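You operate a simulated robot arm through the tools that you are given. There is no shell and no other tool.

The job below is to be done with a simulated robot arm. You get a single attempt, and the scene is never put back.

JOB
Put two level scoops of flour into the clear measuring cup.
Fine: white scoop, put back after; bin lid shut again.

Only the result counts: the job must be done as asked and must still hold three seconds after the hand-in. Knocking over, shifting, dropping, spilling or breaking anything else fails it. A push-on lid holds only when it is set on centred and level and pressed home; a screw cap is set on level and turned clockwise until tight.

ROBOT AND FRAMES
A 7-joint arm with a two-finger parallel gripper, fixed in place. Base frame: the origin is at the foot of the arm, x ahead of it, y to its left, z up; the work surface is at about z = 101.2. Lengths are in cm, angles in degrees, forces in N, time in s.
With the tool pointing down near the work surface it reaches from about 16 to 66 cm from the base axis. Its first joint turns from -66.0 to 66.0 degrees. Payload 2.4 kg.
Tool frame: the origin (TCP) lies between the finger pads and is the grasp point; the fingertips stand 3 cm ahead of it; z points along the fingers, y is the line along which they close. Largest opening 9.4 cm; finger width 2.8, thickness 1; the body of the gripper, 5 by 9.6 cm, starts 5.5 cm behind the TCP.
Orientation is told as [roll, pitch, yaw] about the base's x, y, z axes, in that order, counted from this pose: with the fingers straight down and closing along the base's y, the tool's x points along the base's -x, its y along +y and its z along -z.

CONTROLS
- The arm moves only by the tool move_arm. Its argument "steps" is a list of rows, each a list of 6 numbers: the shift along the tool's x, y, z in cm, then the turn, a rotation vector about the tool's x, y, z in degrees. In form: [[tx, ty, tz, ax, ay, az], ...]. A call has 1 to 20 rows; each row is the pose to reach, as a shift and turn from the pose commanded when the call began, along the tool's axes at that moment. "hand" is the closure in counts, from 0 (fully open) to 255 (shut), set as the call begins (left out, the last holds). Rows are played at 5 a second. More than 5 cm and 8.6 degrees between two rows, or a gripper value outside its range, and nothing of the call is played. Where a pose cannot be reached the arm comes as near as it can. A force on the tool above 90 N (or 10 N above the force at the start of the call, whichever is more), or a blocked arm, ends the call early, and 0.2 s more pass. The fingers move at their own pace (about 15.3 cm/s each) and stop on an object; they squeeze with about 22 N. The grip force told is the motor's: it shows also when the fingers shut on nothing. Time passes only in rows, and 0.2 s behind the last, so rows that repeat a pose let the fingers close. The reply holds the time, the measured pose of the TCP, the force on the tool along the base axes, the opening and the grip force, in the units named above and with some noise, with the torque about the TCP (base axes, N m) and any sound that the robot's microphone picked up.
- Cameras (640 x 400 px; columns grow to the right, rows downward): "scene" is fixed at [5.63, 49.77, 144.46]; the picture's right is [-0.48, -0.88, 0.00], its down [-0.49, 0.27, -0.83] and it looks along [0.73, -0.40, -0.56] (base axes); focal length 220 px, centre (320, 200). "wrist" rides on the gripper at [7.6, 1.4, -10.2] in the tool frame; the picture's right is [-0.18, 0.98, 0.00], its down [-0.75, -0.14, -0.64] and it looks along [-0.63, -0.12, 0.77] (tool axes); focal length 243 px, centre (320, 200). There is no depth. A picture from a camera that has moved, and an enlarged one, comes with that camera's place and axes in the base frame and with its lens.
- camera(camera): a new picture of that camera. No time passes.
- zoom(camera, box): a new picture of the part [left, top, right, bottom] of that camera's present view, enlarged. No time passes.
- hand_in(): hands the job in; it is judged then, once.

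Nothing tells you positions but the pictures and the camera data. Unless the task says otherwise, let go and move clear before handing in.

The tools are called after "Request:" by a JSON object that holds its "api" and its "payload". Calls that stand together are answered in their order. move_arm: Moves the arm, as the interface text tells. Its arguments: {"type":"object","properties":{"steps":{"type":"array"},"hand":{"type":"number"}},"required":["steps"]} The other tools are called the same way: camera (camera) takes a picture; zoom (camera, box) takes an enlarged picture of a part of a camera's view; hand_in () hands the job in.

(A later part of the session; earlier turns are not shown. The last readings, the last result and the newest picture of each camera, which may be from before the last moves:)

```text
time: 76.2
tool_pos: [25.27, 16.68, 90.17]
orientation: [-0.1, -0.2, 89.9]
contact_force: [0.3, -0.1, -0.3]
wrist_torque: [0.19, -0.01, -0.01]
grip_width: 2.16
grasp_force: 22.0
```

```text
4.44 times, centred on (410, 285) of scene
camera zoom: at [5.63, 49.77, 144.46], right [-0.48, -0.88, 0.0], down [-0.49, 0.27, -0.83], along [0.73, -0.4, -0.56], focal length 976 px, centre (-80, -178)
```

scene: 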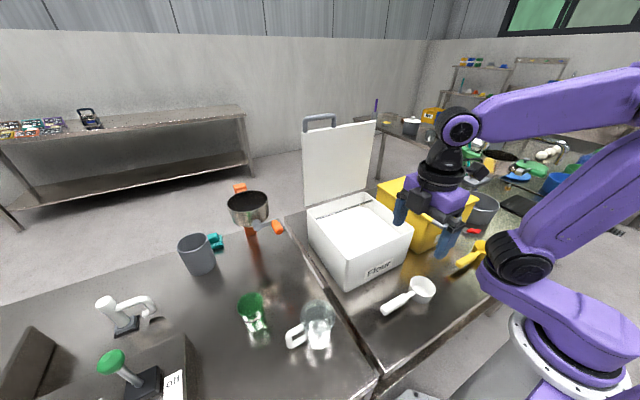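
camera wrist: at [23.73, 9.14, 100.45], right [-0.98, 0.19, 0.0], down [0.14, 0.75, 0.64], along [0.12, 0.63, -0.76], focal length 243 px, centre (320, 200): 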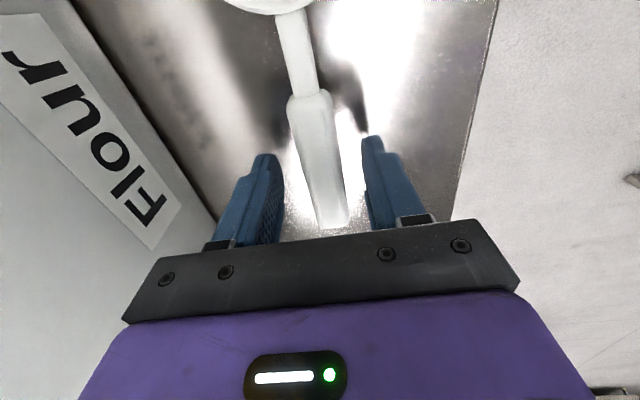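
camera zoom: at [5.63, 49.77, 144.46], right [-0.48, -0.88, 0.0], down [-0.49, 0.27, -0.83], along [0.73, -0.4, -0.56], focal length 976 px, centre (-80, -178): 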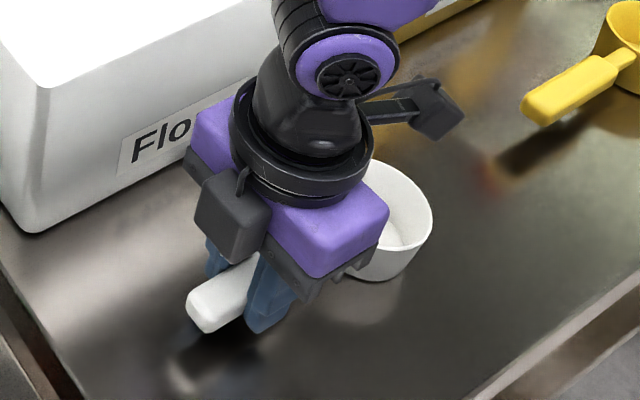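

Gripped at 2.16 cm width. Lifting slowly and checking how the scoop hangs.

Request:
{"api": "move_arm", "payload": {"steps": [[0, 0, -0.5, 0, 0, 0], [0, 0, -2, 0, 0, 0], [0, 0, -5, 0, 0, 0], [0, 0, -9, 0, 0, 0], [0, 0, -13, 0, 0, 0], [0, 0, -17, 0, 0, 0], [0, 0, -20, 0, 0, 0], [0, 0, -20, 0, 0, 0]]}}

Request:
{"api": "camera", "payload": {"camera": "scene"}}

Request:
{"api": "zoom", "payload": {"camera": "scene", "box": [360, 120, 520, 240]}}

```text
time: 78.0
tool_pos: [25.18, 16.77, 109.98]
orientation: [-0.1, -0.1, 89.9]
contact_force: [0.6, -0.3, -0.9]
wrist_torque: [0.14, -0.01, -0.02]
grip_width: 2.16
grasp_force: 22.1
```

```text
taken
```

scene: 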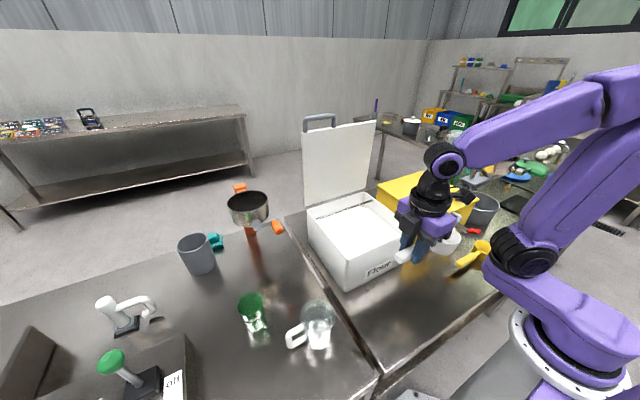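

```text
3.33 times, centred on (440, 180) of scene
camera zoom: at [5.63, 49.76, 144.46], right [-0.48, -0.88, 0.0], down [-0.49, 0.27, -0.83], along [0.73, -0.4, -0.56], focal length 732 px, centre (-80, 267)
```

zoom: 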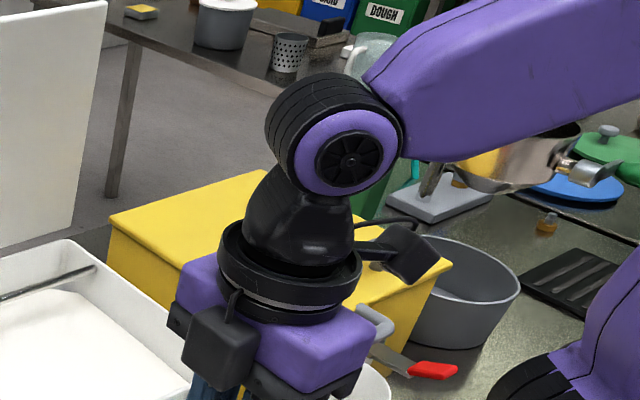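

The scoop is held firmly (about 0.9 N). From the pictures: flour surface ≈ z 95, rim ≈ 100, strike bar at x≈54.5 just under rim height. I'll move over the bin while turning the bowl to point away from the robot, watching joint limits.

Request:
{"api": "move_arm", "payload": {"steps": [[0.1, -2.1, -1, 0, 0, -7.5], [0.2, -4.2, -2, 0, 0, -15], [0.3, -6.3, -2.5, 0, 0, -22.5], [0.4, -8.5, -3, 0, 0, -30], [0.5, -10.6, -3, 0, 0, -37.5], [0.6, -12.7, -3, 0, 0, -45], [0.7, -14.8, -3, 0, 0, -52.5], [0.8, -17, -3, 0, 0, -60], [0.8, -17, -3, 0, 0, -60]]}}

Request:
{"api": "camera", "payload": {"camera": "scene"}}

Request:
{"api": "camera", "payload": {"camera": "wrist"}}

```text
time: 80.0
tool_pos: [42.11, 15.94, 113.22]
orientation: [-0.2, 0.1, 150.0]
contact_force: [0.3, 0.7, -1.6]
wrist_torque: [0.08, 0.11, -0.02]
grip_width: 2.16
grasp_force: 22.0
```

```text
taken
```

scene: 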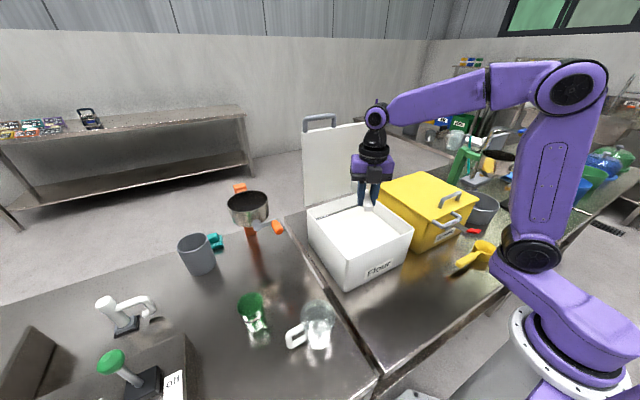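

```text
taken
camera wrist: at [47.99, 10.84, 123.57], right [-0.65, -0.76, 0.0], down [-0.58, 0.5, 0.64], along [-0.49, 0.42, -0.77], focal length 243 px, centre (320, 200)
```

wrist: 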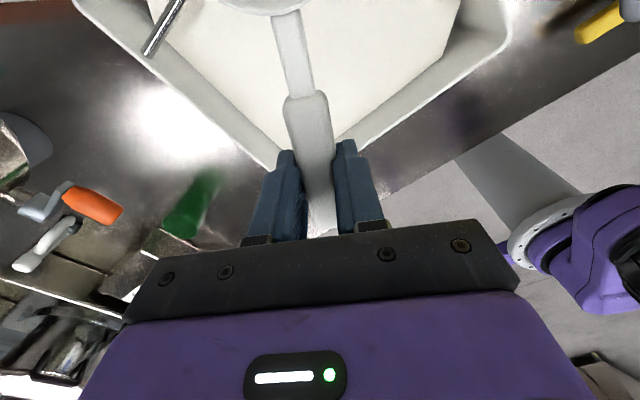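

Yaw 150 works with no limits. I'll lower over the bin and tilt the bowl nose-down for a forward dig.

Request:
{"api": "move_arm", "payload": {"steps": [[-1, -0.3, 2, 0, 0, 0], [-2.1, -0.5, 4.5, 0, 0, 0], [-2.1, -0.5, 7, 0, 0, 0], [-2.1, -0.5, 7, 0, -8, 0], [-2.1, -0.5, 7, 0, -16, 0], [-2.1, -0.5, 7, 0, -24, 0], [-2.1, -0.5, 7, 0, -30, 0], [-2.1, -0.5, 7, 0, -30, 0]]}}

Request:
{"api": "zoom", "payload": {"camera": "scene", "box": [290, 130, 450, 290]}}

Request:
{"api": "camera", "payload": {"camera": "wrist"}}

```text
time: 81.8
tool_pos: [40.76, 17.32, 106.17]
orientation: [-0.1, -30.1, 150.0]
contact_force: [0.0, -0.7, -1.6]
wrist_torque: [0.07, 0.11, 0.03]
grip_width: 2.15
grasp_force: 21.7
```

```text
2.50 times, centred on (370, 210) of scene
camera zoom: at [5.63, 49.77, 144.46], right [-0.48, -0.88, 0.0], down [-0.49, 0.27, -0.83], along [0.73, -0.4, -0.56], focal length 549 px, centre (195, 175)
```

zoom: 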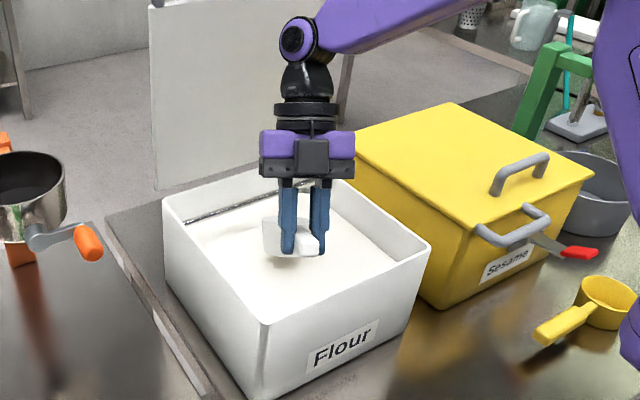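

```text
taken
camera wrist: at [50.05, 10.26, 111.38], right [-0.63, -0.77, 0.09], down [-0.22, 0.28, 0.93], along [-0.74, 0.57, -0.35], focal length 243 px, centre (320, 200)
```

wrist: 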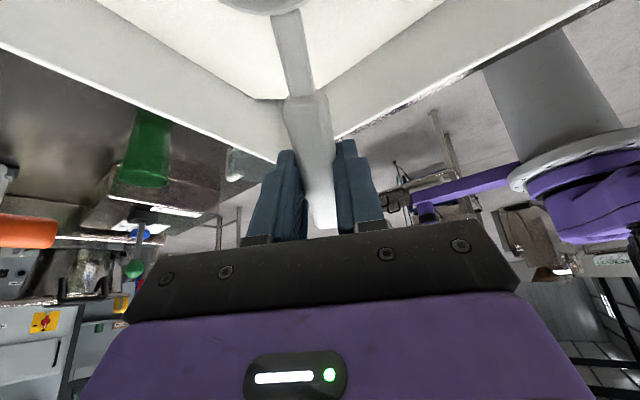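

Tilted 30° with the bowl ahead. Now I'll plunge into the flour slowly and watch the force.

Request:
{"api": "move_arm", "payload": {"steps": [[0.75, 0, 1.3, 0, 0, 0], [1.5, 0, 2.6, 0, 0, 0], [2.25, 0, 3.9, 0, 0, 0], [3, 0, 5.2, 0, 0, 0], [3.5, 0, 6.1, 0, 0, 0], [3.5, 0, 6.1, 0, 0, 0]]}}

Request:
{"api": "zoom", "payload": {"camera": "scene", "box": [300, 170, 420, 290]}}

Request:
{"api": "camera", "payload": {"camera": "wrist"}}

```text
time: 83.2
tool_pos: [40.66, 17.36, 99.16]
orientation: [-0.4, -29.9, 150.0]
contact_force: [9.9, 0.2, 0.0]
wrist_torque: [0.07, 0.19, -0.13]
grip_width: 2.19
grasp_force: 22.7
```

```text
3.33 times, centred on (360, 230) of scene
camera zoom: at [5.66, 49.76, 144.46], right [-0.48, -0.88, 0.0], down [-0.49, 0.27, -0.83], along [0.73, -0.4, -0.56], focal length 732 px, centre (187, 100)
```

zoom: 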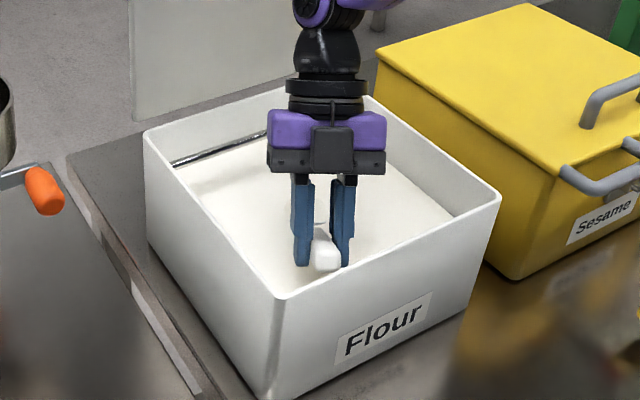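

```text
taken
camera wrist: at [50.08, 10.23, 104.37], right [-0.63, -0.77, 0.09], down [-0.22, 0.29, 0.93], along [-0.74, 0.57, -0.35], focal length 243 px, centre (320, 200)
```

wrist: 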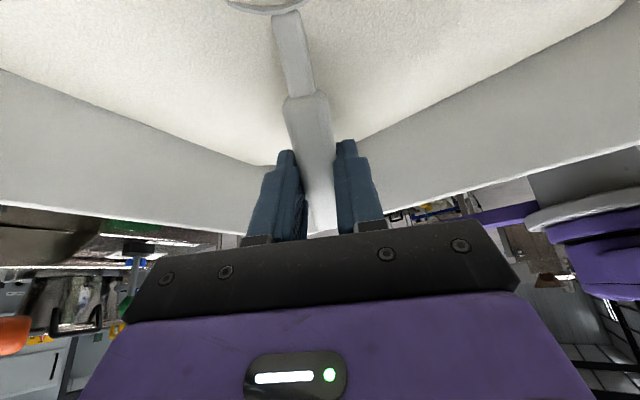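

There's a small sideways force, probably the handle end or a fingertip near the front wall. I'll move forward through the flour, which also clears the wall.

Request:
{"api": "move_arm", "payload": {"steps": [[0.43, 0, -0.25, 0, 0, 0], [0.87, 0, -0.5, 0, 0, 0], [1.73, 0, -1, 0, 0, 0], [2.6, 0, -1.5, 0, 0, 0], [3.46, 0, -2, 0, 0, 0], [3.46, 0, -2, 0, 0, 0]]}}

Request:
{"api": "zoom", "payload": {"camera": "scene", "box": [300, 170, 420, 290]}}

Request:
{"api": "camera", "payload": {"camera": "wrist"}}

```text
time: 84.6
tool_pos: [44.16, 15.48, 99.11]
orientation: [-0.3, -30.0, 150.0]
contact_force: [1.4, -0.3, -2.8]
wrist_torque: [0.06, 0.13, 0.0]
grip_width: 2.17
grasp_force: 22.2
```

```text
3.33 times, centred on (360, 230) of scene
camera zoom: at [5.63, 49.77, 144.46], right [-0.48, -0.88, 0.0], down [-0.49, 0.27, -0.83], along [0.73, -0.4, -0.56], focal length 732 px, centre (187, 100)
```

zoom: 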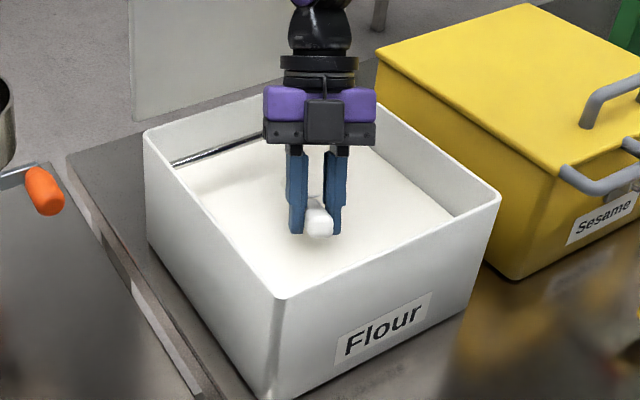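

```text
taken
camera wrist: at [53.54, 8.36, 104.35], right [-0.63, -0.77, 0.09], down [-0.22, 0.29, 0.93], along [-0.74, 0.57, -0.35], focal length 243 px, centre (320, 200)
```

wrist: 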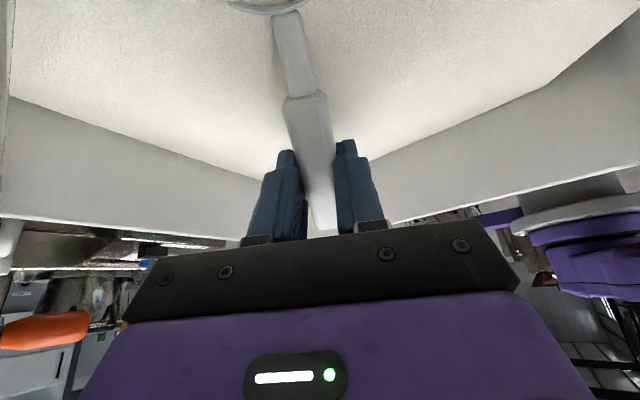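

Now I'll rotate the bowl level while it is still in the flour so it fills completely.

Request:
{"api": "move_arm", "payload": {"steps": [[-0.1, 0, 1.13, 0, 7.5, 0], [-0.03, 0, 2.25, 0, 15, 0], [0.22, 0, 3.33, 0, 22.5, 0], [0.64, 0, 4.37, 0, 30, 0], [0.64, 0, 4.37, 0, 30, 0]]}}

Request:
{"api": "zoom", "payload": {"camera": "scene", "box": [300, 170, 420, 290]}}

Request:
{"api": "camera", "payload": {"camera": "wrist"}}

```text
time: 85.8
tool_pos: [42.63, 16.35, 94.96]
orientation: [-0.2, -0.1, 149.9]
contact_force: [-0.2, 0.3, -1.5]
wrist_torque: [0.12, 0.18, 0.03]
grip_width: 2.15
grasp_force: 21.8
```

```text
3.33 times, centred on (360, 230) of scene
camera zoom: at [5.63, 49.77, 144.46], right [-0.48, -0.88, 0.0], down [-0.49, 0.27, -0.83], along [0.73, -0.4, -0.56], focal length 732 px, centre (187, 100)
```

zoom: 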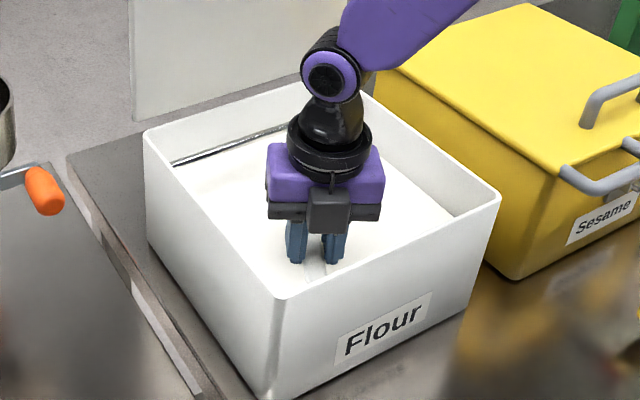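

```text
taken
camera wrist: at [48.49, 11.2, 105.45], right [-0.65, -0.76, 0.0], down [-0.58, 0.5, 0.64], along [-0.48, 0.42, -0.77], focal length 243 px, centre (320, 200)
```

wrist: 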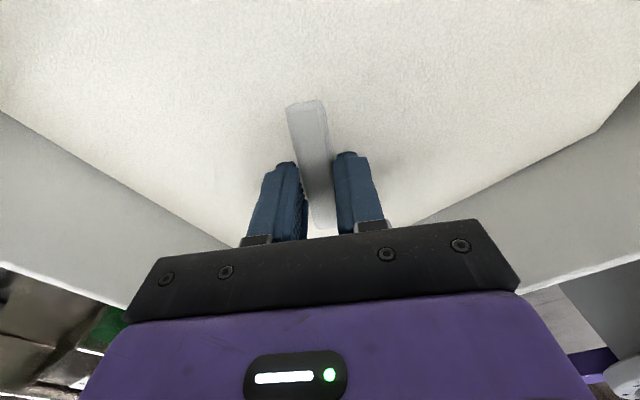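

The bowl is submerged under the flour surface and the wrist torque has grown, suggesting it's filled. I'll lift straight up and look.

Request:
{"api": "move_arm", "payload": {"steps": [[0, 0, -1, 0, 0, 0], [0, 0, -2, 0, 0, 0], [0, 0, -3.5, 0, 0, 0], [0, 0, -5, 0, 0, 0], [0, 0, -7, 0, 0, 0], [0, 0, -9, 0, 0, 0], [0, 0, -9, 0, 0, 0]]}}

Request:
{"api": "zoom", "payload": {"camera": "scene", "box": [300, 150, 420, 270]}}

Request:
{"api": "camera", "payload": {"camera": "wrist"}}

```text
time: 87.4
tool_pos: [42.64, 16.03, 104.02]
orientation: [-0.1, 0.0, 149.8]
contact_force: [-5.1, 0.0, -5.1]
wrist_torque: [0.14, 0.77, -0.3]
grip_width: 2.16
grasp_force: 21.9
```

```text
3.33 times, centred on (360, 210) of scene
camera zoom: at [5.62, 49.76, 144.46], right [-0.48, -0.88, 0.0], down [-0.49, 0.27, -0.83], along [0.73, -0.4, -0.56], focal length 732 px, centre (187, 167)
```

zoom: 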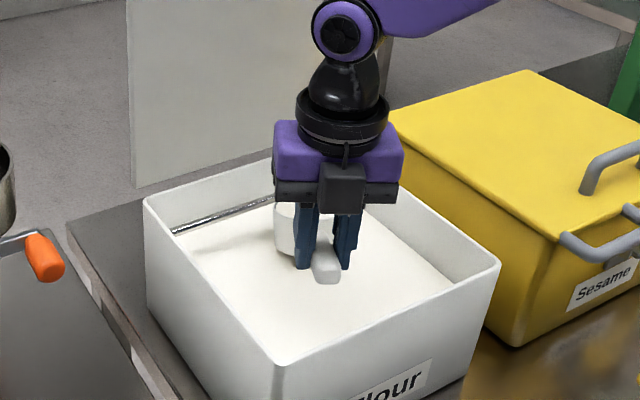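

```text
taken
camera wrist: at [48.53, 11.15, 114.43], right [-0.65, -0.76, 0.0], down [-0.58, 0.5, 0.64], along [-0.49, 0.42, -0.77], focal length 243 px, centre (320, 200)
```

wrist: 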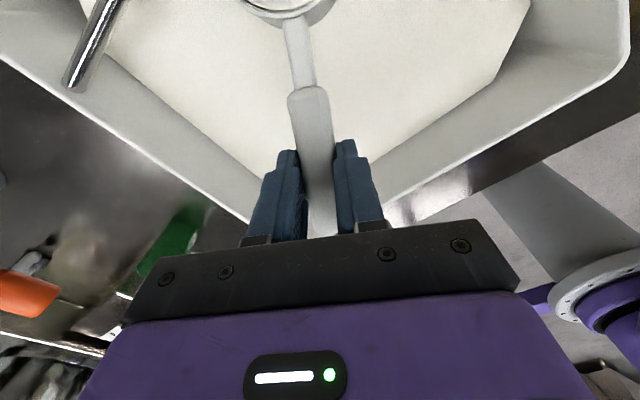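

There's a 5 N push and a torque: the bowl's front came up against the strike bar because it was slightly under it. I'll back off along the handle direction and check the scoop's seating.

Request:
{"api": "move_arm", "payload": {"steps": [[-0.6, 0, 0, 0, 0, 0], [-1.2, 0, 0, 0, 0, 0], [-2, 0, 0, 0, 0, 0], [-3, 0, 0, 0, 0, 0], [-3, 0, 0, 0, 0, 0]]}}

Request:
{"api": "zoom", "payload": {"camera": "scene", "box": [300, 150, 420, 270]}}

Request:
{"api": "zoom", "payload": {"camera": "wrist", "box": [40, 0, 540, 250]}}

```text
time: 88.6
tool_pos: [40.02, 17.74, 104.1]
orientation: [-0.1, 0.0, 149.9]
contact_force: [-0.4, -0.1, -1.4]
wrist_torque: [0.12, 0.15, 0.02]
grip_width: 2.17
grasp_force: 21.9
```

```text
3.33 times, centred on (360, 210) of scene
camera zoom: at [5.63, 49.77, 144.46], right [-0.48, -0.88, 0.0], down [-0.49, 0.27, -0.83], along [0.73, -0.4, -0.56], focal length 732 px, centre (187, 167)
```

zoom: 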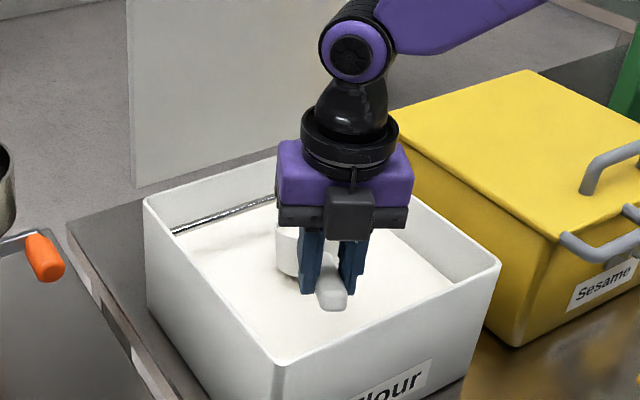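

```text
1.28 times, centred on (290, 125) of wrist
camera zoom: at [45.85, 12.66, 114.42], right [-0.65, -0.76, 0.0], down [-0.58, 0.5, 0.64], along [-0.49, 0.42, -0.77], focal length 311 px, centre (358, 296)
```

zoom: 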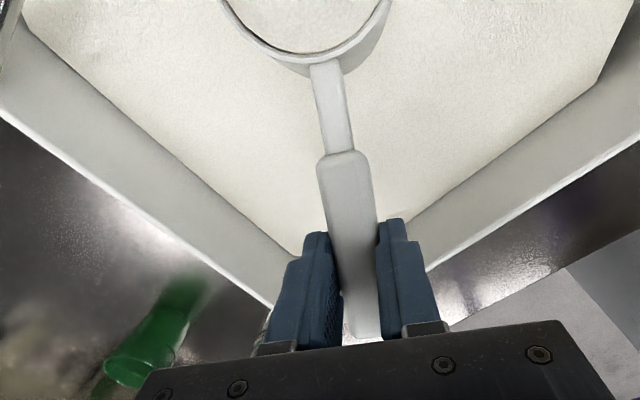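

The force is gone after backing off. I'll use an extended zoom off the top of the wrist view to see the bowl itself.

Request:
{"api": "zoom", "payload": {"camera": "wrist", "box": [0, 0, 640, 2]}}

Request:
{"api": "zoom", "payload": {"camera": "wrist", "box": [160, 0, 400, 2]}}

```text
1.00 times, centred on (320, 1) of wrist (not enlarged: the box is as wide or as high as the picture)
camera zoom: at [45.85, 12.66, 114.42], right [-0.65, -0.76, 0.0], down [-0.58, 0.5, 0.64], along [-0.49, 0.42, -0.77], focal length 243 px, centre (320, 399)
```

zoom: 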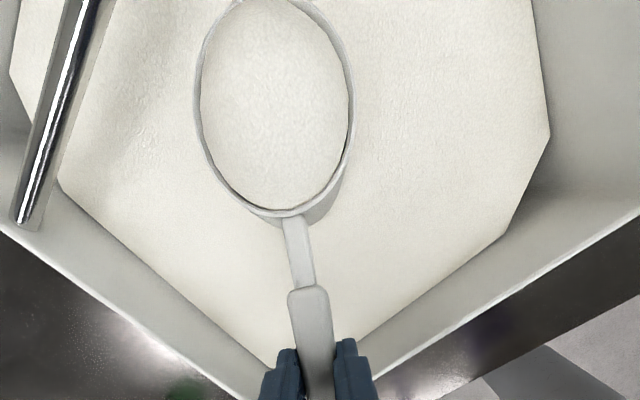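

```text
2.67 times, centred on (280, 1) of wrist
camera zoom: at [45.85, 12.66, 114.42], right [-0.65, -0.76, 0.0], down [-0.58, 0.5, 0.64], along [-0.49, 0.42, -0.77], focal length 647 px, centre (427, 731)
```

zoom: 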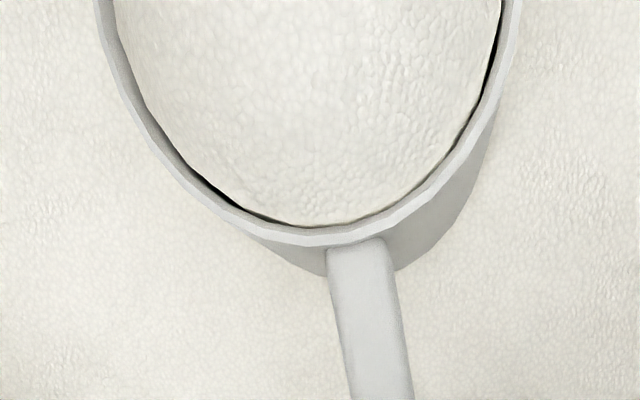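

The extended view shows the bowl heaped with flour. I'll try to look even further up to see the whole rim and judge its tilt.

Request:
{"api": "zoom", "payload": {"camera": "wrist", "box": [0, -200, 640, 0]}}

Request:
{"api": "zoom", "payload": {"camera": "scene", "box": [330, 200, 390, 250]}}

```text
refused: -200 is not a number from 0 to 400
```

```text
8.00 times, centred on (360, 225) of scene
camera zoom: at [5.63, 49.77, 144.46], right [-0.48, -0.88, 0.0], down [-0.49, 0.27, -0.83], along [0.73, -0.4, -0.56], focal length 1757 px, centre (0, 0)
```

zoom: 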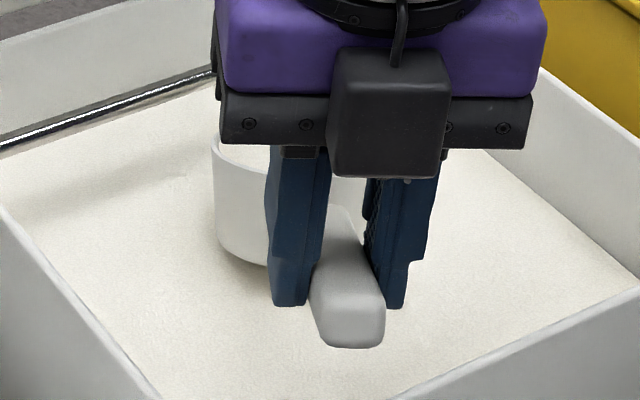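

The scoop has pitched nose-down in the grip by roughly 18–22° (the bar pushed it). I'll tilt the hand back about 18° to bring the bowl level, keeping it over the bin, and re-measure.

Request:
{"api": "move_arm", "payload": {"steps": [[-0.2, 0, -0.8, 0, 4.5, 0], [-0.35, 0, -0.9, 0, 9, 0], [-0.5, 0, -0.8, 0, 13.5, 0], [-0.66, 0, -0.7, 0, 18, 0], [-0.66, 0, -0.7, 0, 18, 0]]}}

Request:
{"api": "zoom", "payload": {"camera": "wrist", "box": [0, 0, 640, 2]}}

Request:
{"api": "zoom", "payload": {"camera": "scene", "box": [320, 180, 400, 240]}}

```text
time: 89.8
tool_pos: [39.48, 18.22, 104.85]
orientation: [-0.3, 18.1, 149.8]
contact_force: [0.4, 0.3, -1.9]
wrist_torque: [0.13, 0.19, 0.01]
grip_width: 2.16
grasp_force: 22.2
```

```text
1.00 times, centred on (320, 1) of wrist (not enlarged: the box is as wide or as high as the picture)
camera zoom: at [42.25, 14.83, 117.06], right [-0.64, -0.76, -0.06], down [-0.72, 0.58, 0.38], along [-0.25, 0.29, -0.92], focal length 243 px, centre (320, 399)
```

zoom: 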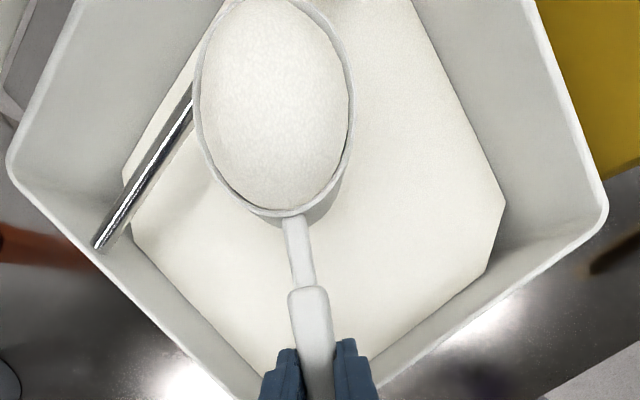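

```text
6.67 times, centred on (360, 210) of scene
camera zoom: at [5.63, 49.77, 144.46], right [-0.48, -0.88, 0.0], down [-0.49, 0.27, -0.83], along [0.73, -0.4, -0.56], focal length 1464 px, centre (53, 133)
```

zoom: 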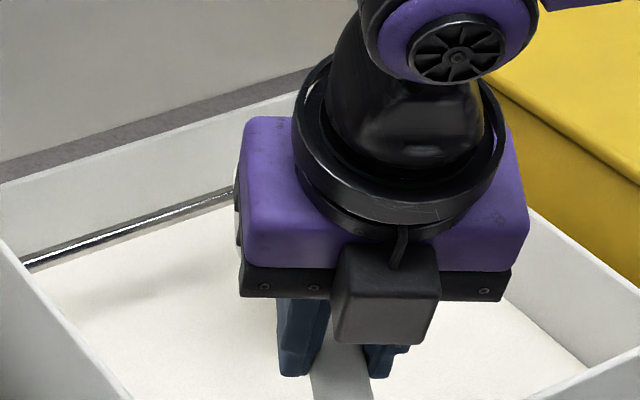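

The bowl now looks level and heaped. I'll turn the scoop to yaw 120 for more room between the front wall and the strike bar (bar at about x=54.9, z=99.9), still above the rim.

Request:
{"api": "move_arm", "payload": {"steps": [[1.1, -0.7, 0.36, -2.3, 0, 7.1], [2.2, -1.4, 0.72, -4.6, 0, 14.2], [3.35, -2.1, 1.09, -7, 0, 21.4], [4.46, -2.79, 1.45, -9.27, 0, 28.5], [4.46, -2.79, 1.45, -9.27, 0, 28.5]]}}

Request:
{"api": "zoom", "payload": {"camera": "wrist", "box": [0, 0, 640, 2]}}

Request:
{"api": "zoom", "payload": {"camera": "scene", "box": [310, 180, 410, 260]}}

```text
time: 91.0
tool_pos: [44.96, 18.17, 104.82]
orientation: [-0.1, 17.9, 119.7]
contact_force: [-0.8, -0.8, -2.9]
wrist_torque: [0.18, 0.1, -0.02]
grip_width: 2.15
grasp_force: 21.9
```

```text
1.00 times, centred on (320, 1) of wrist (not enlarged: the box is as wide or as high as the picture)
camera zoom: at [45.64, 13.89, 117.05], right [-0.94, -0.34, -0.06], down [-0.33, 0.86, 0.38], along [-0.08, 0.38, -0.92], focal length 243 px, centre (320, 399)
```

zoom: 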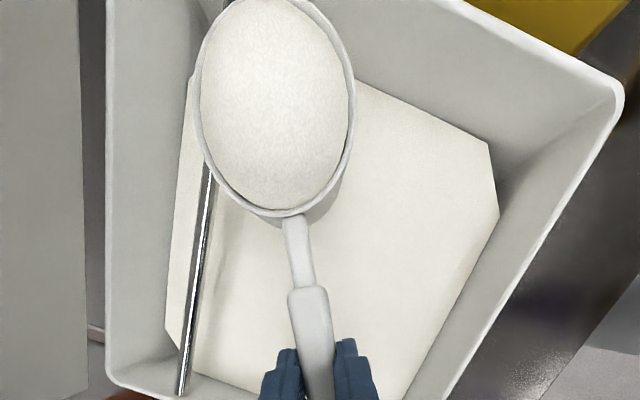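

```text
5.00 times, centred on (360, 220) of scene
camera zoom: at [5.63, 49.77, 144.46], right [-0.48, -0.88, 0.0], down [-0.49, 0.27, -0.83], along [0.73, -0.4, -0.56], focal length 1098 px, centre (120, 100)
```

zoom: 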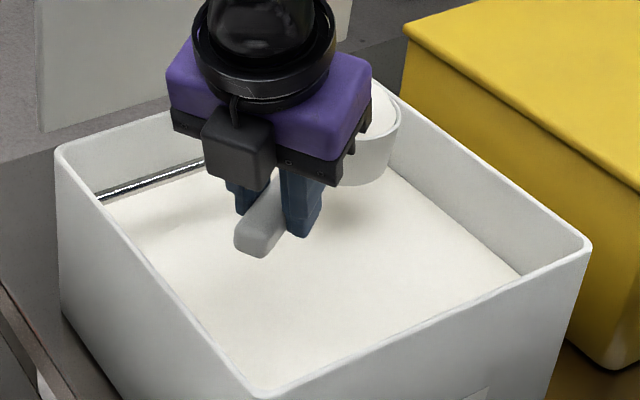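

The view is clear: bowl level and heaped, bar at about x≈54.7, z≈100. I'll lower so the rim passes just below the bar, then sweep toward the back in small steps.

Request:
{"api": "move_arm", "payload": {"steps": [[-0.45, 0, 1.4, 0, 0, 0], [-0.9, 0, 2.8, 0, 0, 0], [-1.35, 0, 4.2, 0, 0, 0], [-1.69, 0, 5.2, 0, 0, 0], [-1.69, 0, 5.2, 0, 0, 0]]}}

Request:
{"api": "zoom", "payload": {"camera": "wrist", "box": [0, 0, 640, 2]}}

Request:
{"api": "zoom", "payload": {"camera": "scene", "box": [310, 180, 410, 260]}}

```text
time: 92.2
tool_pos: [45.06, 18.11, 99.25]
orientation: [-0.2, 17.9, 120.0]
contact_force: [0.9, -0.4, -2.6]
wrist_torque: [0.2, 0.12, 0.04]
grip_width: 2.14
grasp_force: 22.3
```

```text
1.00 times, centred on (320, 1) of wrist (not enlarged: the box is as wide or as high as the picture)
camera zoom: at [45.76, 13.81, 111.58], right [-0.94, -0.34, -0.06], down [-0.34, 0.86, 0.38], along [-0.08, 0.38, -0.92], focal length 243 px, centre (320, 399)
```

zoom: 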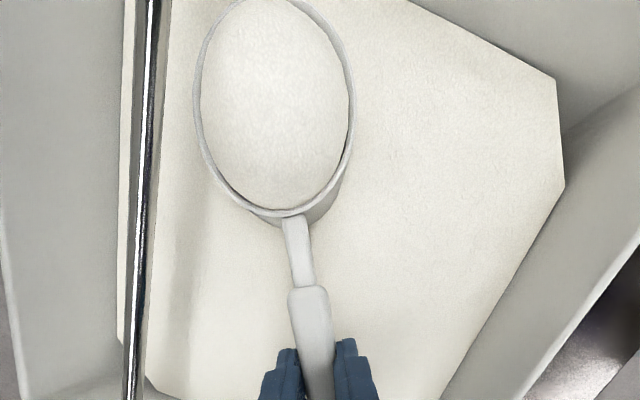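

```text
5.00 times, centred on (360, 220) of scene
camera zoom: at [5.63, 49.77, 144.46], right [-0.48, -0.88, 0.0], down [-0.49, 0.27, -0.83], along [0.73, -0.4, -0.56], focal length 1098 px, centre (120, 100)
```

zoom: 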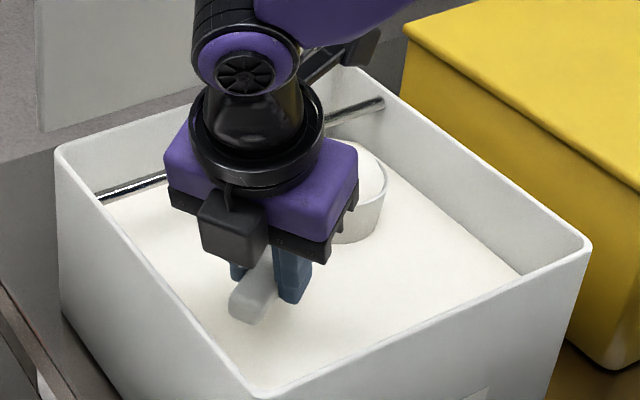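

Request:
{"api": "move_arm", "payload": {"steps": [[0.47, -0.87, 0.15, 0, 0, 0], [0.94, -1.74, 0.3, 0, 0, 0], [1.41, -2.6, 0.46, 0, 0, 0], [1.41, -2.6, 0.46, 0, 0, 0]]}}

Request:
{"api": "zoom", "payload": {"camera": "wrist", "box": [0, 0, 640, 2]}}

Request:
{"api": "zoom", "payload": {"camera": "scene", "box": [320, 180, 400, 240]}}

```text
time: 93.2
tool_pos: [47.92, 18.08, 99.4]
orientation: [-0.2, 18.0, 119.8]
contact_force: [0.3, -0.6, -2.8]
wrist_torque: [0.2, 0.13, -0.02]
grip_width: 2.14
grasp_force: 21.7
```

```text
1.00 times, centred on (320, 1) of wrist (not enlarged: the box is as wide or as high as the picture)
camera zoom: at [48.68, 13.93, 111.64], right [-0.94, -0.34, -0.06], down [-0.33, 0.86, 0.38], along [-0.08, 0.38, -0.92], focal length 243 px, centre (320, 399)
```

zoom: 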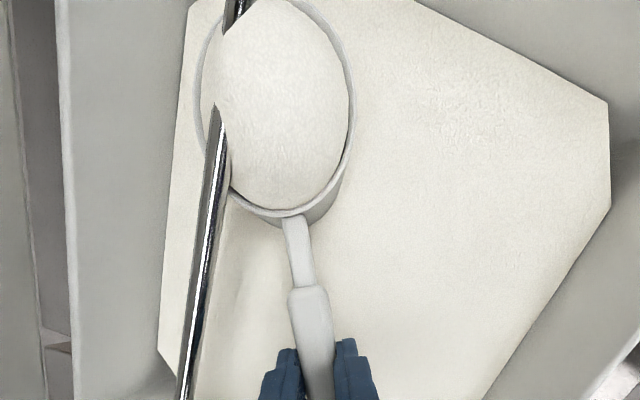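

```text
6.67 times, centred on (360, 210) of scene
camera zoom: at [5.63, 49.77, 144.46], right [-0.48, -0.88, 0.0], down [-0.49, 0.27, -0.83], along [0.73, -0.4, -0.56], focal length 1464 px, centre (53, 133)
```

zoom: 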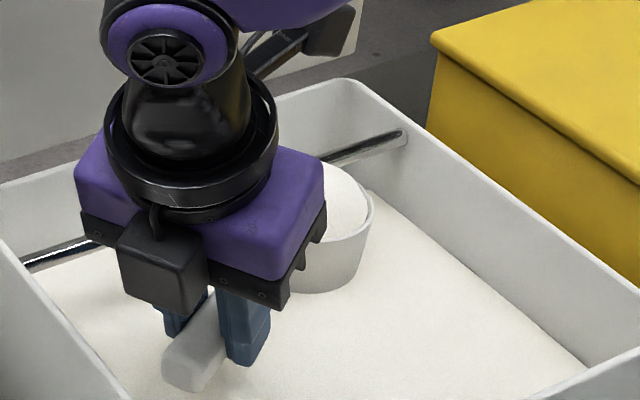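

The bar is entering the heap region. I'll continue the sweep toward the back wall.

Request:
{"api": "move_arm", "payload": {"steps": [[0.35, -0.65, 0.11, 0, 0, 0], [0.7, -1.3, 0.23, 0, 0, 0], [0.99, -1.82, 0.32, 0, 0, 0], [0.99, -1.82, 0.32, 0, 0, 0]]}}

Request:
{"api": "zoom", "payload": {"camera": "wrist", "box": [0, 0, 640, 2]}}

Request:
{"api": "zoom", "payload": {"camera": "scene", "box": [320, 180, 400, 240]}}

```text
time: 94.2
tool_pos: [50.01, 18.11, 99.37]
orientation: [-0.1, 17.9, 119.9]
contact_force: [-0.1, 0.3, -2.7]
wrist_torque: [0.21, 0.11, -0.01]
grip_width: 2.16
grasp_force: 22.3
```

```text
1.00 times, centred on (320, 1) of wrist (not enlarged: the box is as wide or as high as the picture)
camera zoom: at [50.78, 13.85, 111.56], right [-0.94, -0.34, -0.06], down [-0.33, 0.86, 0.38], along [-0.08, 0.38, -0.92], focal length 243 px, centre (320, 399)
```

zoom: 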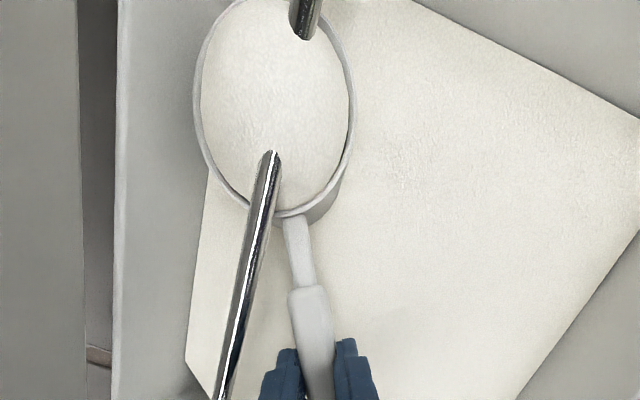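

```text
6.67 times, centred on (360, 210) of scene
camera zoom: at [5.63, 49.77, 144.46], right [-0.48, -0.88, 0.0], down [-0.49, 0.27, -0.83], along [0.73, -0.4, -0.56], focal length 1464 px, centre (53, 133)
```

zoom: 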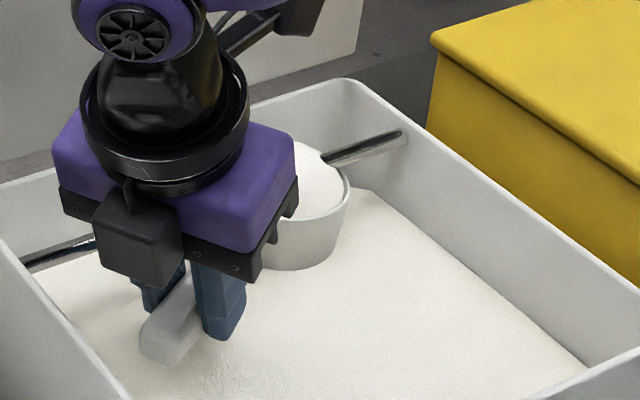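

The heap mesh still stands with the bar passing through it, so the rim probably needs to be closer to the bar. I'll raise in small increments and watch for the rim touching.

Request:
{"api": "move_arm", "payload": {"steps": [[0.05, 0, -0.15, 0, 0, 0], [0.09, 0, -0.29, 0, 0, 0], [0.09, 0, -0.29, 0, 0, 0]]}}

Request:
{"api": "zoom", "payload": {"camera": "scene", "box": [340, 185, 380, 215]}}

```text
time: 95.0
tool_pos: [50.01, 18.16, 99.61]
orientation: [-0.2, 17.9, 119.9]
contact_force: [0.7, 0.1, -2.2]
wrist_torque: [0.22, 0.12, 0.0]
grip_width: 2.15
grasp_force: 21.8
```

```text
13.33 times, centred on (360, 200) of scene
camera zoom: at [5.63, 49.77, 144.46], right [-0.48, -0.88, 0.0], down [-0.49, 0.27, -0.83], along [0.73, -0.4, -0.56], focal length 2929 px, centre (-213, 200)
```

zoom: 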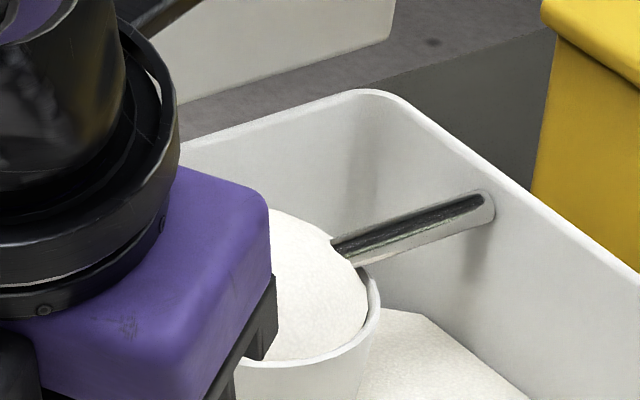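

Request:
{"api": "move_arm", "payload": {"steps": [[0.05, 0, -0.14, 0, 0, 0], [0.05, 0, -0.14, 0, 0, 0]]}}

Request:
{"api": "move_arm", "payload": {"steps": [[0.05, 0, -0.14, 0, 0, 0], [0.05, 0, -0.14, 0, 0, 0]]}}

Request:
{"api": "zoom", "payload": {"camera": "scene", "box": [340, 185, 380, 215]}}

Request:
{"api": "zoom", "payload": {"camera": "wrist", "box": [0, 0, 640, 2]}}

```text
time: 95.6
tool_pos: [50.0, 18.19, 99.81]
orientation: [-0.2, 17.9, 119.9]
contact_force: [0.0, -0.2, -2.4]
wrist_torque: [0.19, 0.12, -0.03]
grip_width: 2.16
grasp_force: 21.5
```

```text
time: 96.2
tool_pos: [50.06, 18.18, 99.82]
orientation: [-0.2, 17.9, 119.9]
contact_force: [0.6, -0.3, -2.2]
wrist_torque: [0.2, 0.16, -0.01]
grip_width: 2.17
grasp_force: 21.7
```

```text
13.33 times, centred on (360, 200) of scene
camera zoom: at [5.63, 49.77, 144.46], right [-0.48, -0.88, 0.0], down [-0.49, 0.27, -0.83], along [0.73, -0.4, -0.56], focal length 2929 px, centre (-213, 200)
```

zoom: 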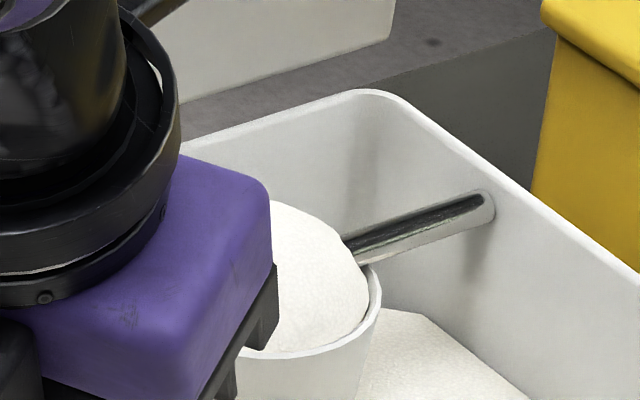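

```text
1.00 times, centred on (320, 1) of wrist (not enlarged: the box is as wide or as high as the picture)
camera zoom: at [50.79, 13.88, 112.1], right [-0.94, -0.34, -0.06], down [-0.34, 0.86, 0.38], along [-0.08, 0.38, -0.92], focal length 243 px, centre (320, 399)
```

zoom: 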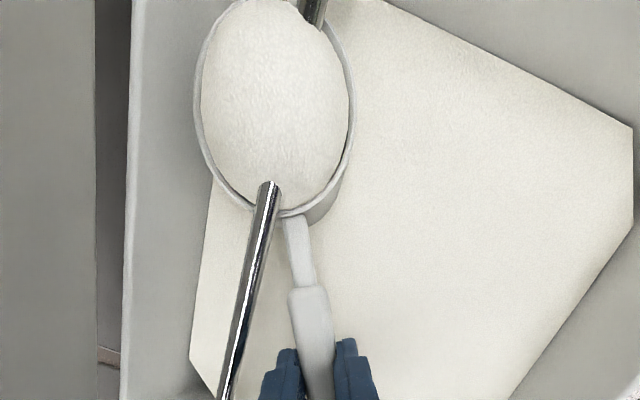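

The rim is now essentially at the bar. I'll draw the scoop back and forth under the bar at this height and see whether the heap is struck off.

Request:
{"api": "move_arm", "payload": {"steps": [[-0.24, 0.43, -0.08, 0, 0, 0], [-0.47, 0.87, -0.15, 0, 0, 0], [-0.94, 1.74, -0.3, 0, 0, 0], [-1.41, 2.6, -0.46, 0, 0, 0], [-1.89, 3.47, -0.61, 0, 0, 0], [-1.89, 3.47, -0.61, 0, 0, 0]]}}

Request:
{"api": "zoom", "payload": {"camera": "wrist", "box": [0, 0, 640, 2]}}

Request:
{"api": "zoom", "payload": {"camera": "scene", "box": [340, 185, 390, 225]}}

```text
time: 97.6
tool_pos: [45.97, 18.18, 99.87]
orientation: [-0.1, 17.9, 119.9]
contact_force: [0.7, -0.8, -2.2]
wrist_torque: [0.16, 0.11, 0.01]
grip_width: 2.18
grasp_force: 21.6
```

```text
1.00 times, centred on (320, 1) of wrist (not enlarged: the box is as wide or as high as the picture)
camera zoom: at [46.72, 13.86, 112.12], right [-0.94, -0.34, -0.06], down [-0.34, 0.86, 0.38], along [-0.08, 0.38, -0.92], focal length 243 px, centre (320, 399)
```

zoom: 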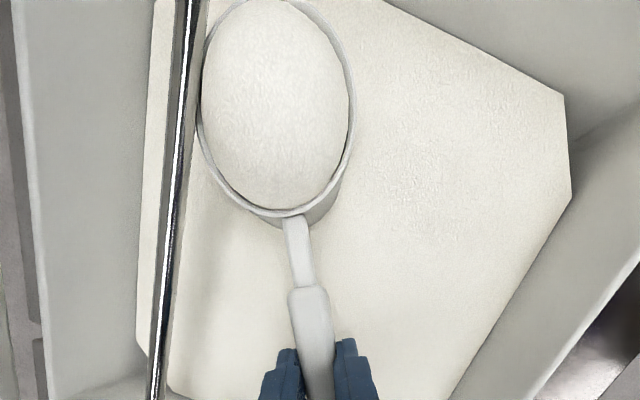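

```text
10.00 times, centred on (365, 205) of scene
camera zoom: at [5.63, 49.77, 144.46], right [-0.48, -0.88, 0.0], down [-0.49, 0.27, -0.83], along [0.73, -0.4, -0.56], focal length 2196 px, centre (-130, 150)
```

zoom: 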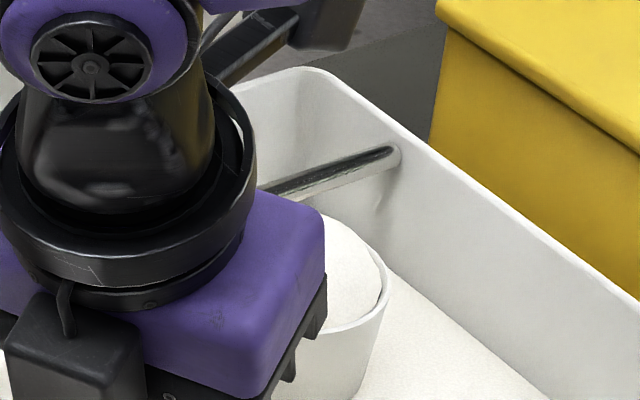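

Request:
{"api": "zoom", "payload": {"camera": "wrist", "box": [160, 0, 400, 2]}}

Request:
{"api": "zoom", "payload": {"camera": "scene", "box": [355, 200, 385, 222]}}

```text
2.67 times, centred on (280, 1) of wrist
camera zoom: at [46.72, 13.86, 112.12], right [-0.94, -0.34, -0.06], down [-0.34, 0.86, 0.38], along [-0.08, 0.38, -0.92], focal length 647 px, centre (427, 731)
```

zoom: 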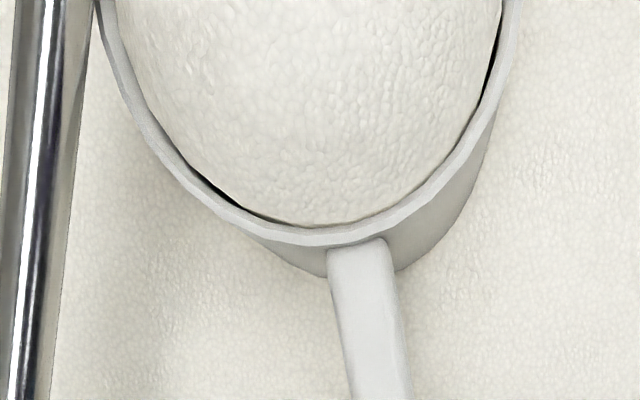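

```text
16.00 times, centred on (370, 211) of scene
camera zoom: at [5.63, 49.77, 144.46], right [-0.48, -0.88, 0.0], down [-0.49, 0.27, -0.83], along [0.73, -0.4, -0.56], focal length 3514 px, centre (-480, 24)
```

zoom: 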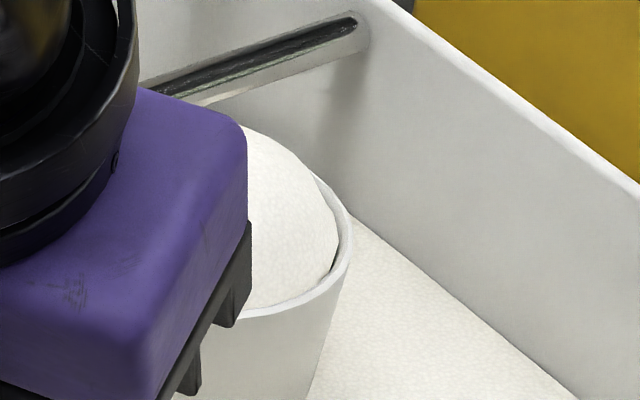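

I'll take a couple of still readings to see whether the load changed.

Request:
{"api": "move_arm", "payload": {"steps": [[0, 0, 0, 0, 0, 0]]}}

Request:
{"api": "move_arm", "payload": {"steps": [[0, 0, 0, 0, 0, 0]]}}

Request:
{"api": "move_arm", "payload": {"steps": [[0, 0, 0, 0, 0, 0]]}}

```text
time: 98.0
tool_pos: [45.95, 18.06, 99.79]
orientation: [-0.2, 17.9, 119.9]
contact_force: [0.4, 0.1, -2.5]
wrist_torque: [0.19, 0.13, -0.01]
grip_width: 2.14
grasp_force: 22.3
```

```text
time: 98.4
tool_pos: [46.02, 18.12, 99.89]
orientation: [-0.1, 17.9, 119.8]
contact_force: [0.5, -0.5, -2.6]
wrist_torque: [0.25, 0.15, -0.02]
grip_width: 2.13
grasp_force: 22.3
```

```text
time: 98.8
tool_pos: [45.86, 18.18, 99.88]
orientation: [-0.2, 17.9, 120.0]
contact_force: [0.1, -0.2, -1.6]
wrist_torque: [0.19, 0.1, 0.0]
grip_width: 2.16
grasp_force: 22.2
```

The load is unchanged, so the heap hasn't been struck. I'll go back under the bar and find actual rim contact by feel before sweeping.

Request:
{"api": "move_arm", "payload": {"steps": [[0.47, -0.87, 0.3, 0, 0, 0], [0.94, -1.74, 0.45, 0, 0, 0], [1.6, -2.95, 0.6, 0, 0, 0], [1.6, -2.95, 0.6, 0, 0, 0]]}}

Request:
{"api": "move_arm", "payload": {"steps": [[0.06, 0, -0.19, 0, 0, 0], [0.06, 0, -0.19, 0, 0, 0]]}}

Request:
{"api": "move_arm", "payload": {"steps": [[0.04, 0, -0.12, 0, 0, 0], [0.04, 0, -0.12, 0, 0, 0]]}}

Request:
{"api": "zoom", "payload": {"camera": "scene", "box": [345, 188, 375, 210]}}

```text
time: 99.8
tool_pos: [49.58, 18.06, 99.84]
orientation: [-0.2, 18.0, 119.8]
contact_force: [0.4, 0.9, -1.9]
wrist_torque: [0.19, 0.13, 0.02]
grip_width: 2.14
grasp_force: 21.8
```

```text
time: 100.4
tool_pos: [49.3, 18.17, 99.96]
orientation: [-0.2, 17.9, 119.9]
contact_force: [1.8, -1.3, -8.4]
wrist_torque: [0.53, 0.43, 0.07]
grip_width: 2.17
grasp_force: 22.5
```

```text
time: 101.0
tool_pos: [49.42, 18.26, 100.26]
orientation: [-0.1, 17.9, 120.0]
contact_force: [0.5, -0.8, -7.4]
wrist_torque: [0.55, 0.44, 0.02]
grip_width: 2.15
grasp_force: 22.1
```

```text
16.00 times, centred on (360, 199) of scene
camera zoom: at [5.64, 49.77, 144.46], right [-0.48, -0.88, 0.0], down [-0.49, 0.27, -0.83], along [0.73, -0.4, -0.56], focal length 3514 px, centre (-320, 216)
```

zoom: 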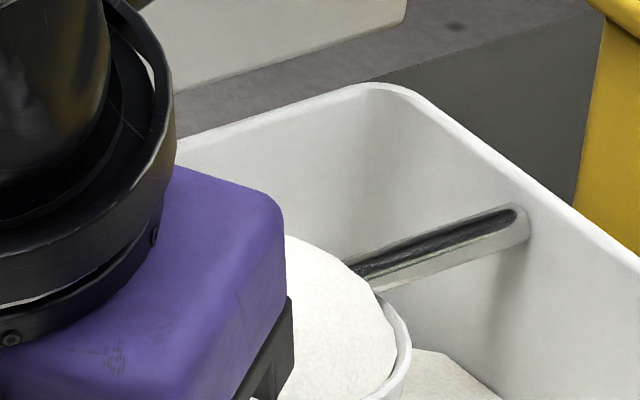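

Contact found (rim touching at TCP z≈100). I'll ease off to a light touch and sweep out and in along x at that height.

Request:
{"api": "move_arm", "payload": {"steps": [[-0.04, 0, 0.13, 0, 0, 0], [-0.04, 0, 0.13, 0, 0, 0]]}}

Request:
{"api": "move_arm", "payload": {"steps": [[-0.24, 0.43, -0.08, 0, 0, 0], [-0.47, 0.87, -0.15, 0, 0, 0], [-0.71, 1.3, -0.23, 0, 0, 0], [-0.94, 1.74, -0.3, 0, 0, 0], [-1.41, 2.6, -0.46, 0, 0, 0], [-1.89, 3.47, -0.61, 0, 0, 0], [-1.89, 3.47, -0.61, 0, 0, 0]]}}

Request:
{"api": "zoom", "payload": {"camera": "wrist", "box": [0, 0, 640, 2]}}

Request:
{"api": "zoom", "payload": {"camera": "scene", "box": [345, 190, 395, 225]}}

```text
time: 101.6
tool_pos: [49.44, 18.15, 100.17]
orientation: [-0.2, 17.9, 120.0]
contact_force: [0.3, 0.3, -2.8]
wrist_torque: [0.19, 0.14, -0.01]
grip_width: 2.19
grasp_force: 21.7
```

```text
time: 103.2
tool_pos: [45.51, 18.06, 100.01]
orientation: [-0.3, 17.9, 119.9]
contact_force: [-0.2, 0.8, -2.3]
wrist_torque: [0.19, 0.13, -0.02]
grip_width: 2.15
grasp_force: 21.9
```

```text
1.00 times, centred on (320, 1) of wrist (not enlarged: the box is as wide or as high as the picture)
camera zoom: at [46.19, 13.87, 112.19], right [-0.94, -0.34, -0.06], down [-0.34, 0.86, 0.38], along [-0.08, 0.38, -0.92], focal length 243 px, centre (320, 399)
```

zoom: 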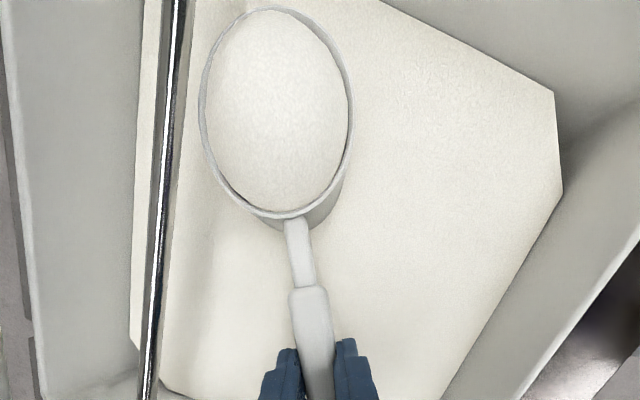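

```text
11.43 times, centred on (370, 208) of scene
camera zoom: at [5.63, 49.77, 144.46], right [-0.48, -0.88, 0.0], down [-0.49, 0.27, -0.83], along [0.73, -0.4, -0.56], focal length 2510 px, centre (-251, 114)
```

zoom: 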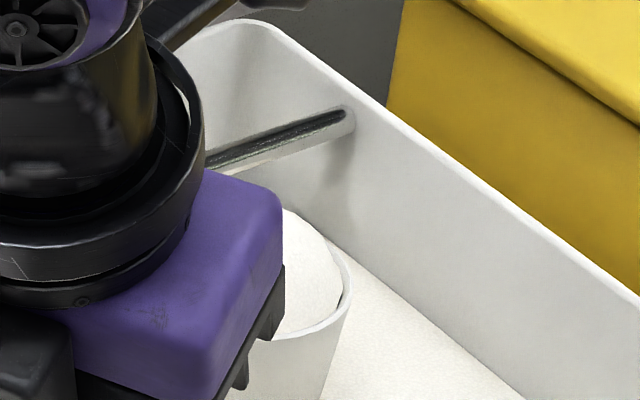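

The scoop pitched ~2–3° more under that contact. I'll re-level the bowl, set the rim just under the bar, and make one continuous inward stroke as far as the back wall allows.

Request:
{"api": "move_arm", "payload": {"steps": [[-0.09, 0, 0.19, 0, 2.3, 0], [-0.09, 0, 0.19, 0, 2.3, 0]]}}

Request:
{"api": "zoom", "payload": {"camera": "scene", "box": [345, 190, 395, 225]}}

```text
time: 103.8
tool_pos: [45.37, 18.18, 99.86]
orientation: [-0.3, 20.2, 119.8]
contact_force: [0.6, -0.2, -1.8]
wrist_torque: [0.21, 0.12, 0.01]
grip_width: 2.12
grasp_force: 21.7
```

```text
11.43 times, centred on (370, 208) of scene
camera zoom: at [5.63, 49.77, 144.46], right [-0.48, -0.88, 0.0], down [-0.49, 0.27, -0.83], along [0.73, -0.4, -0.56], focal length 2510 px, centre (-251, 114)
```

zoom: 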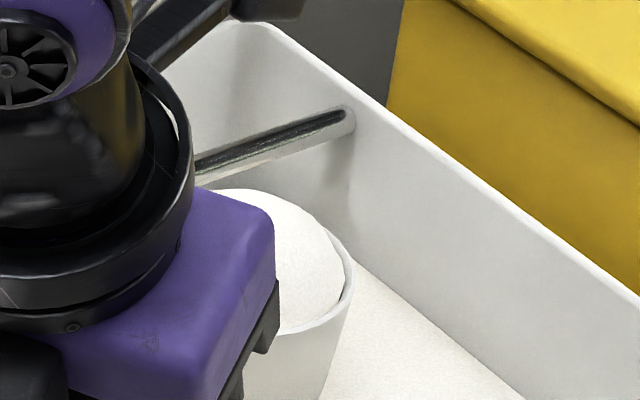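

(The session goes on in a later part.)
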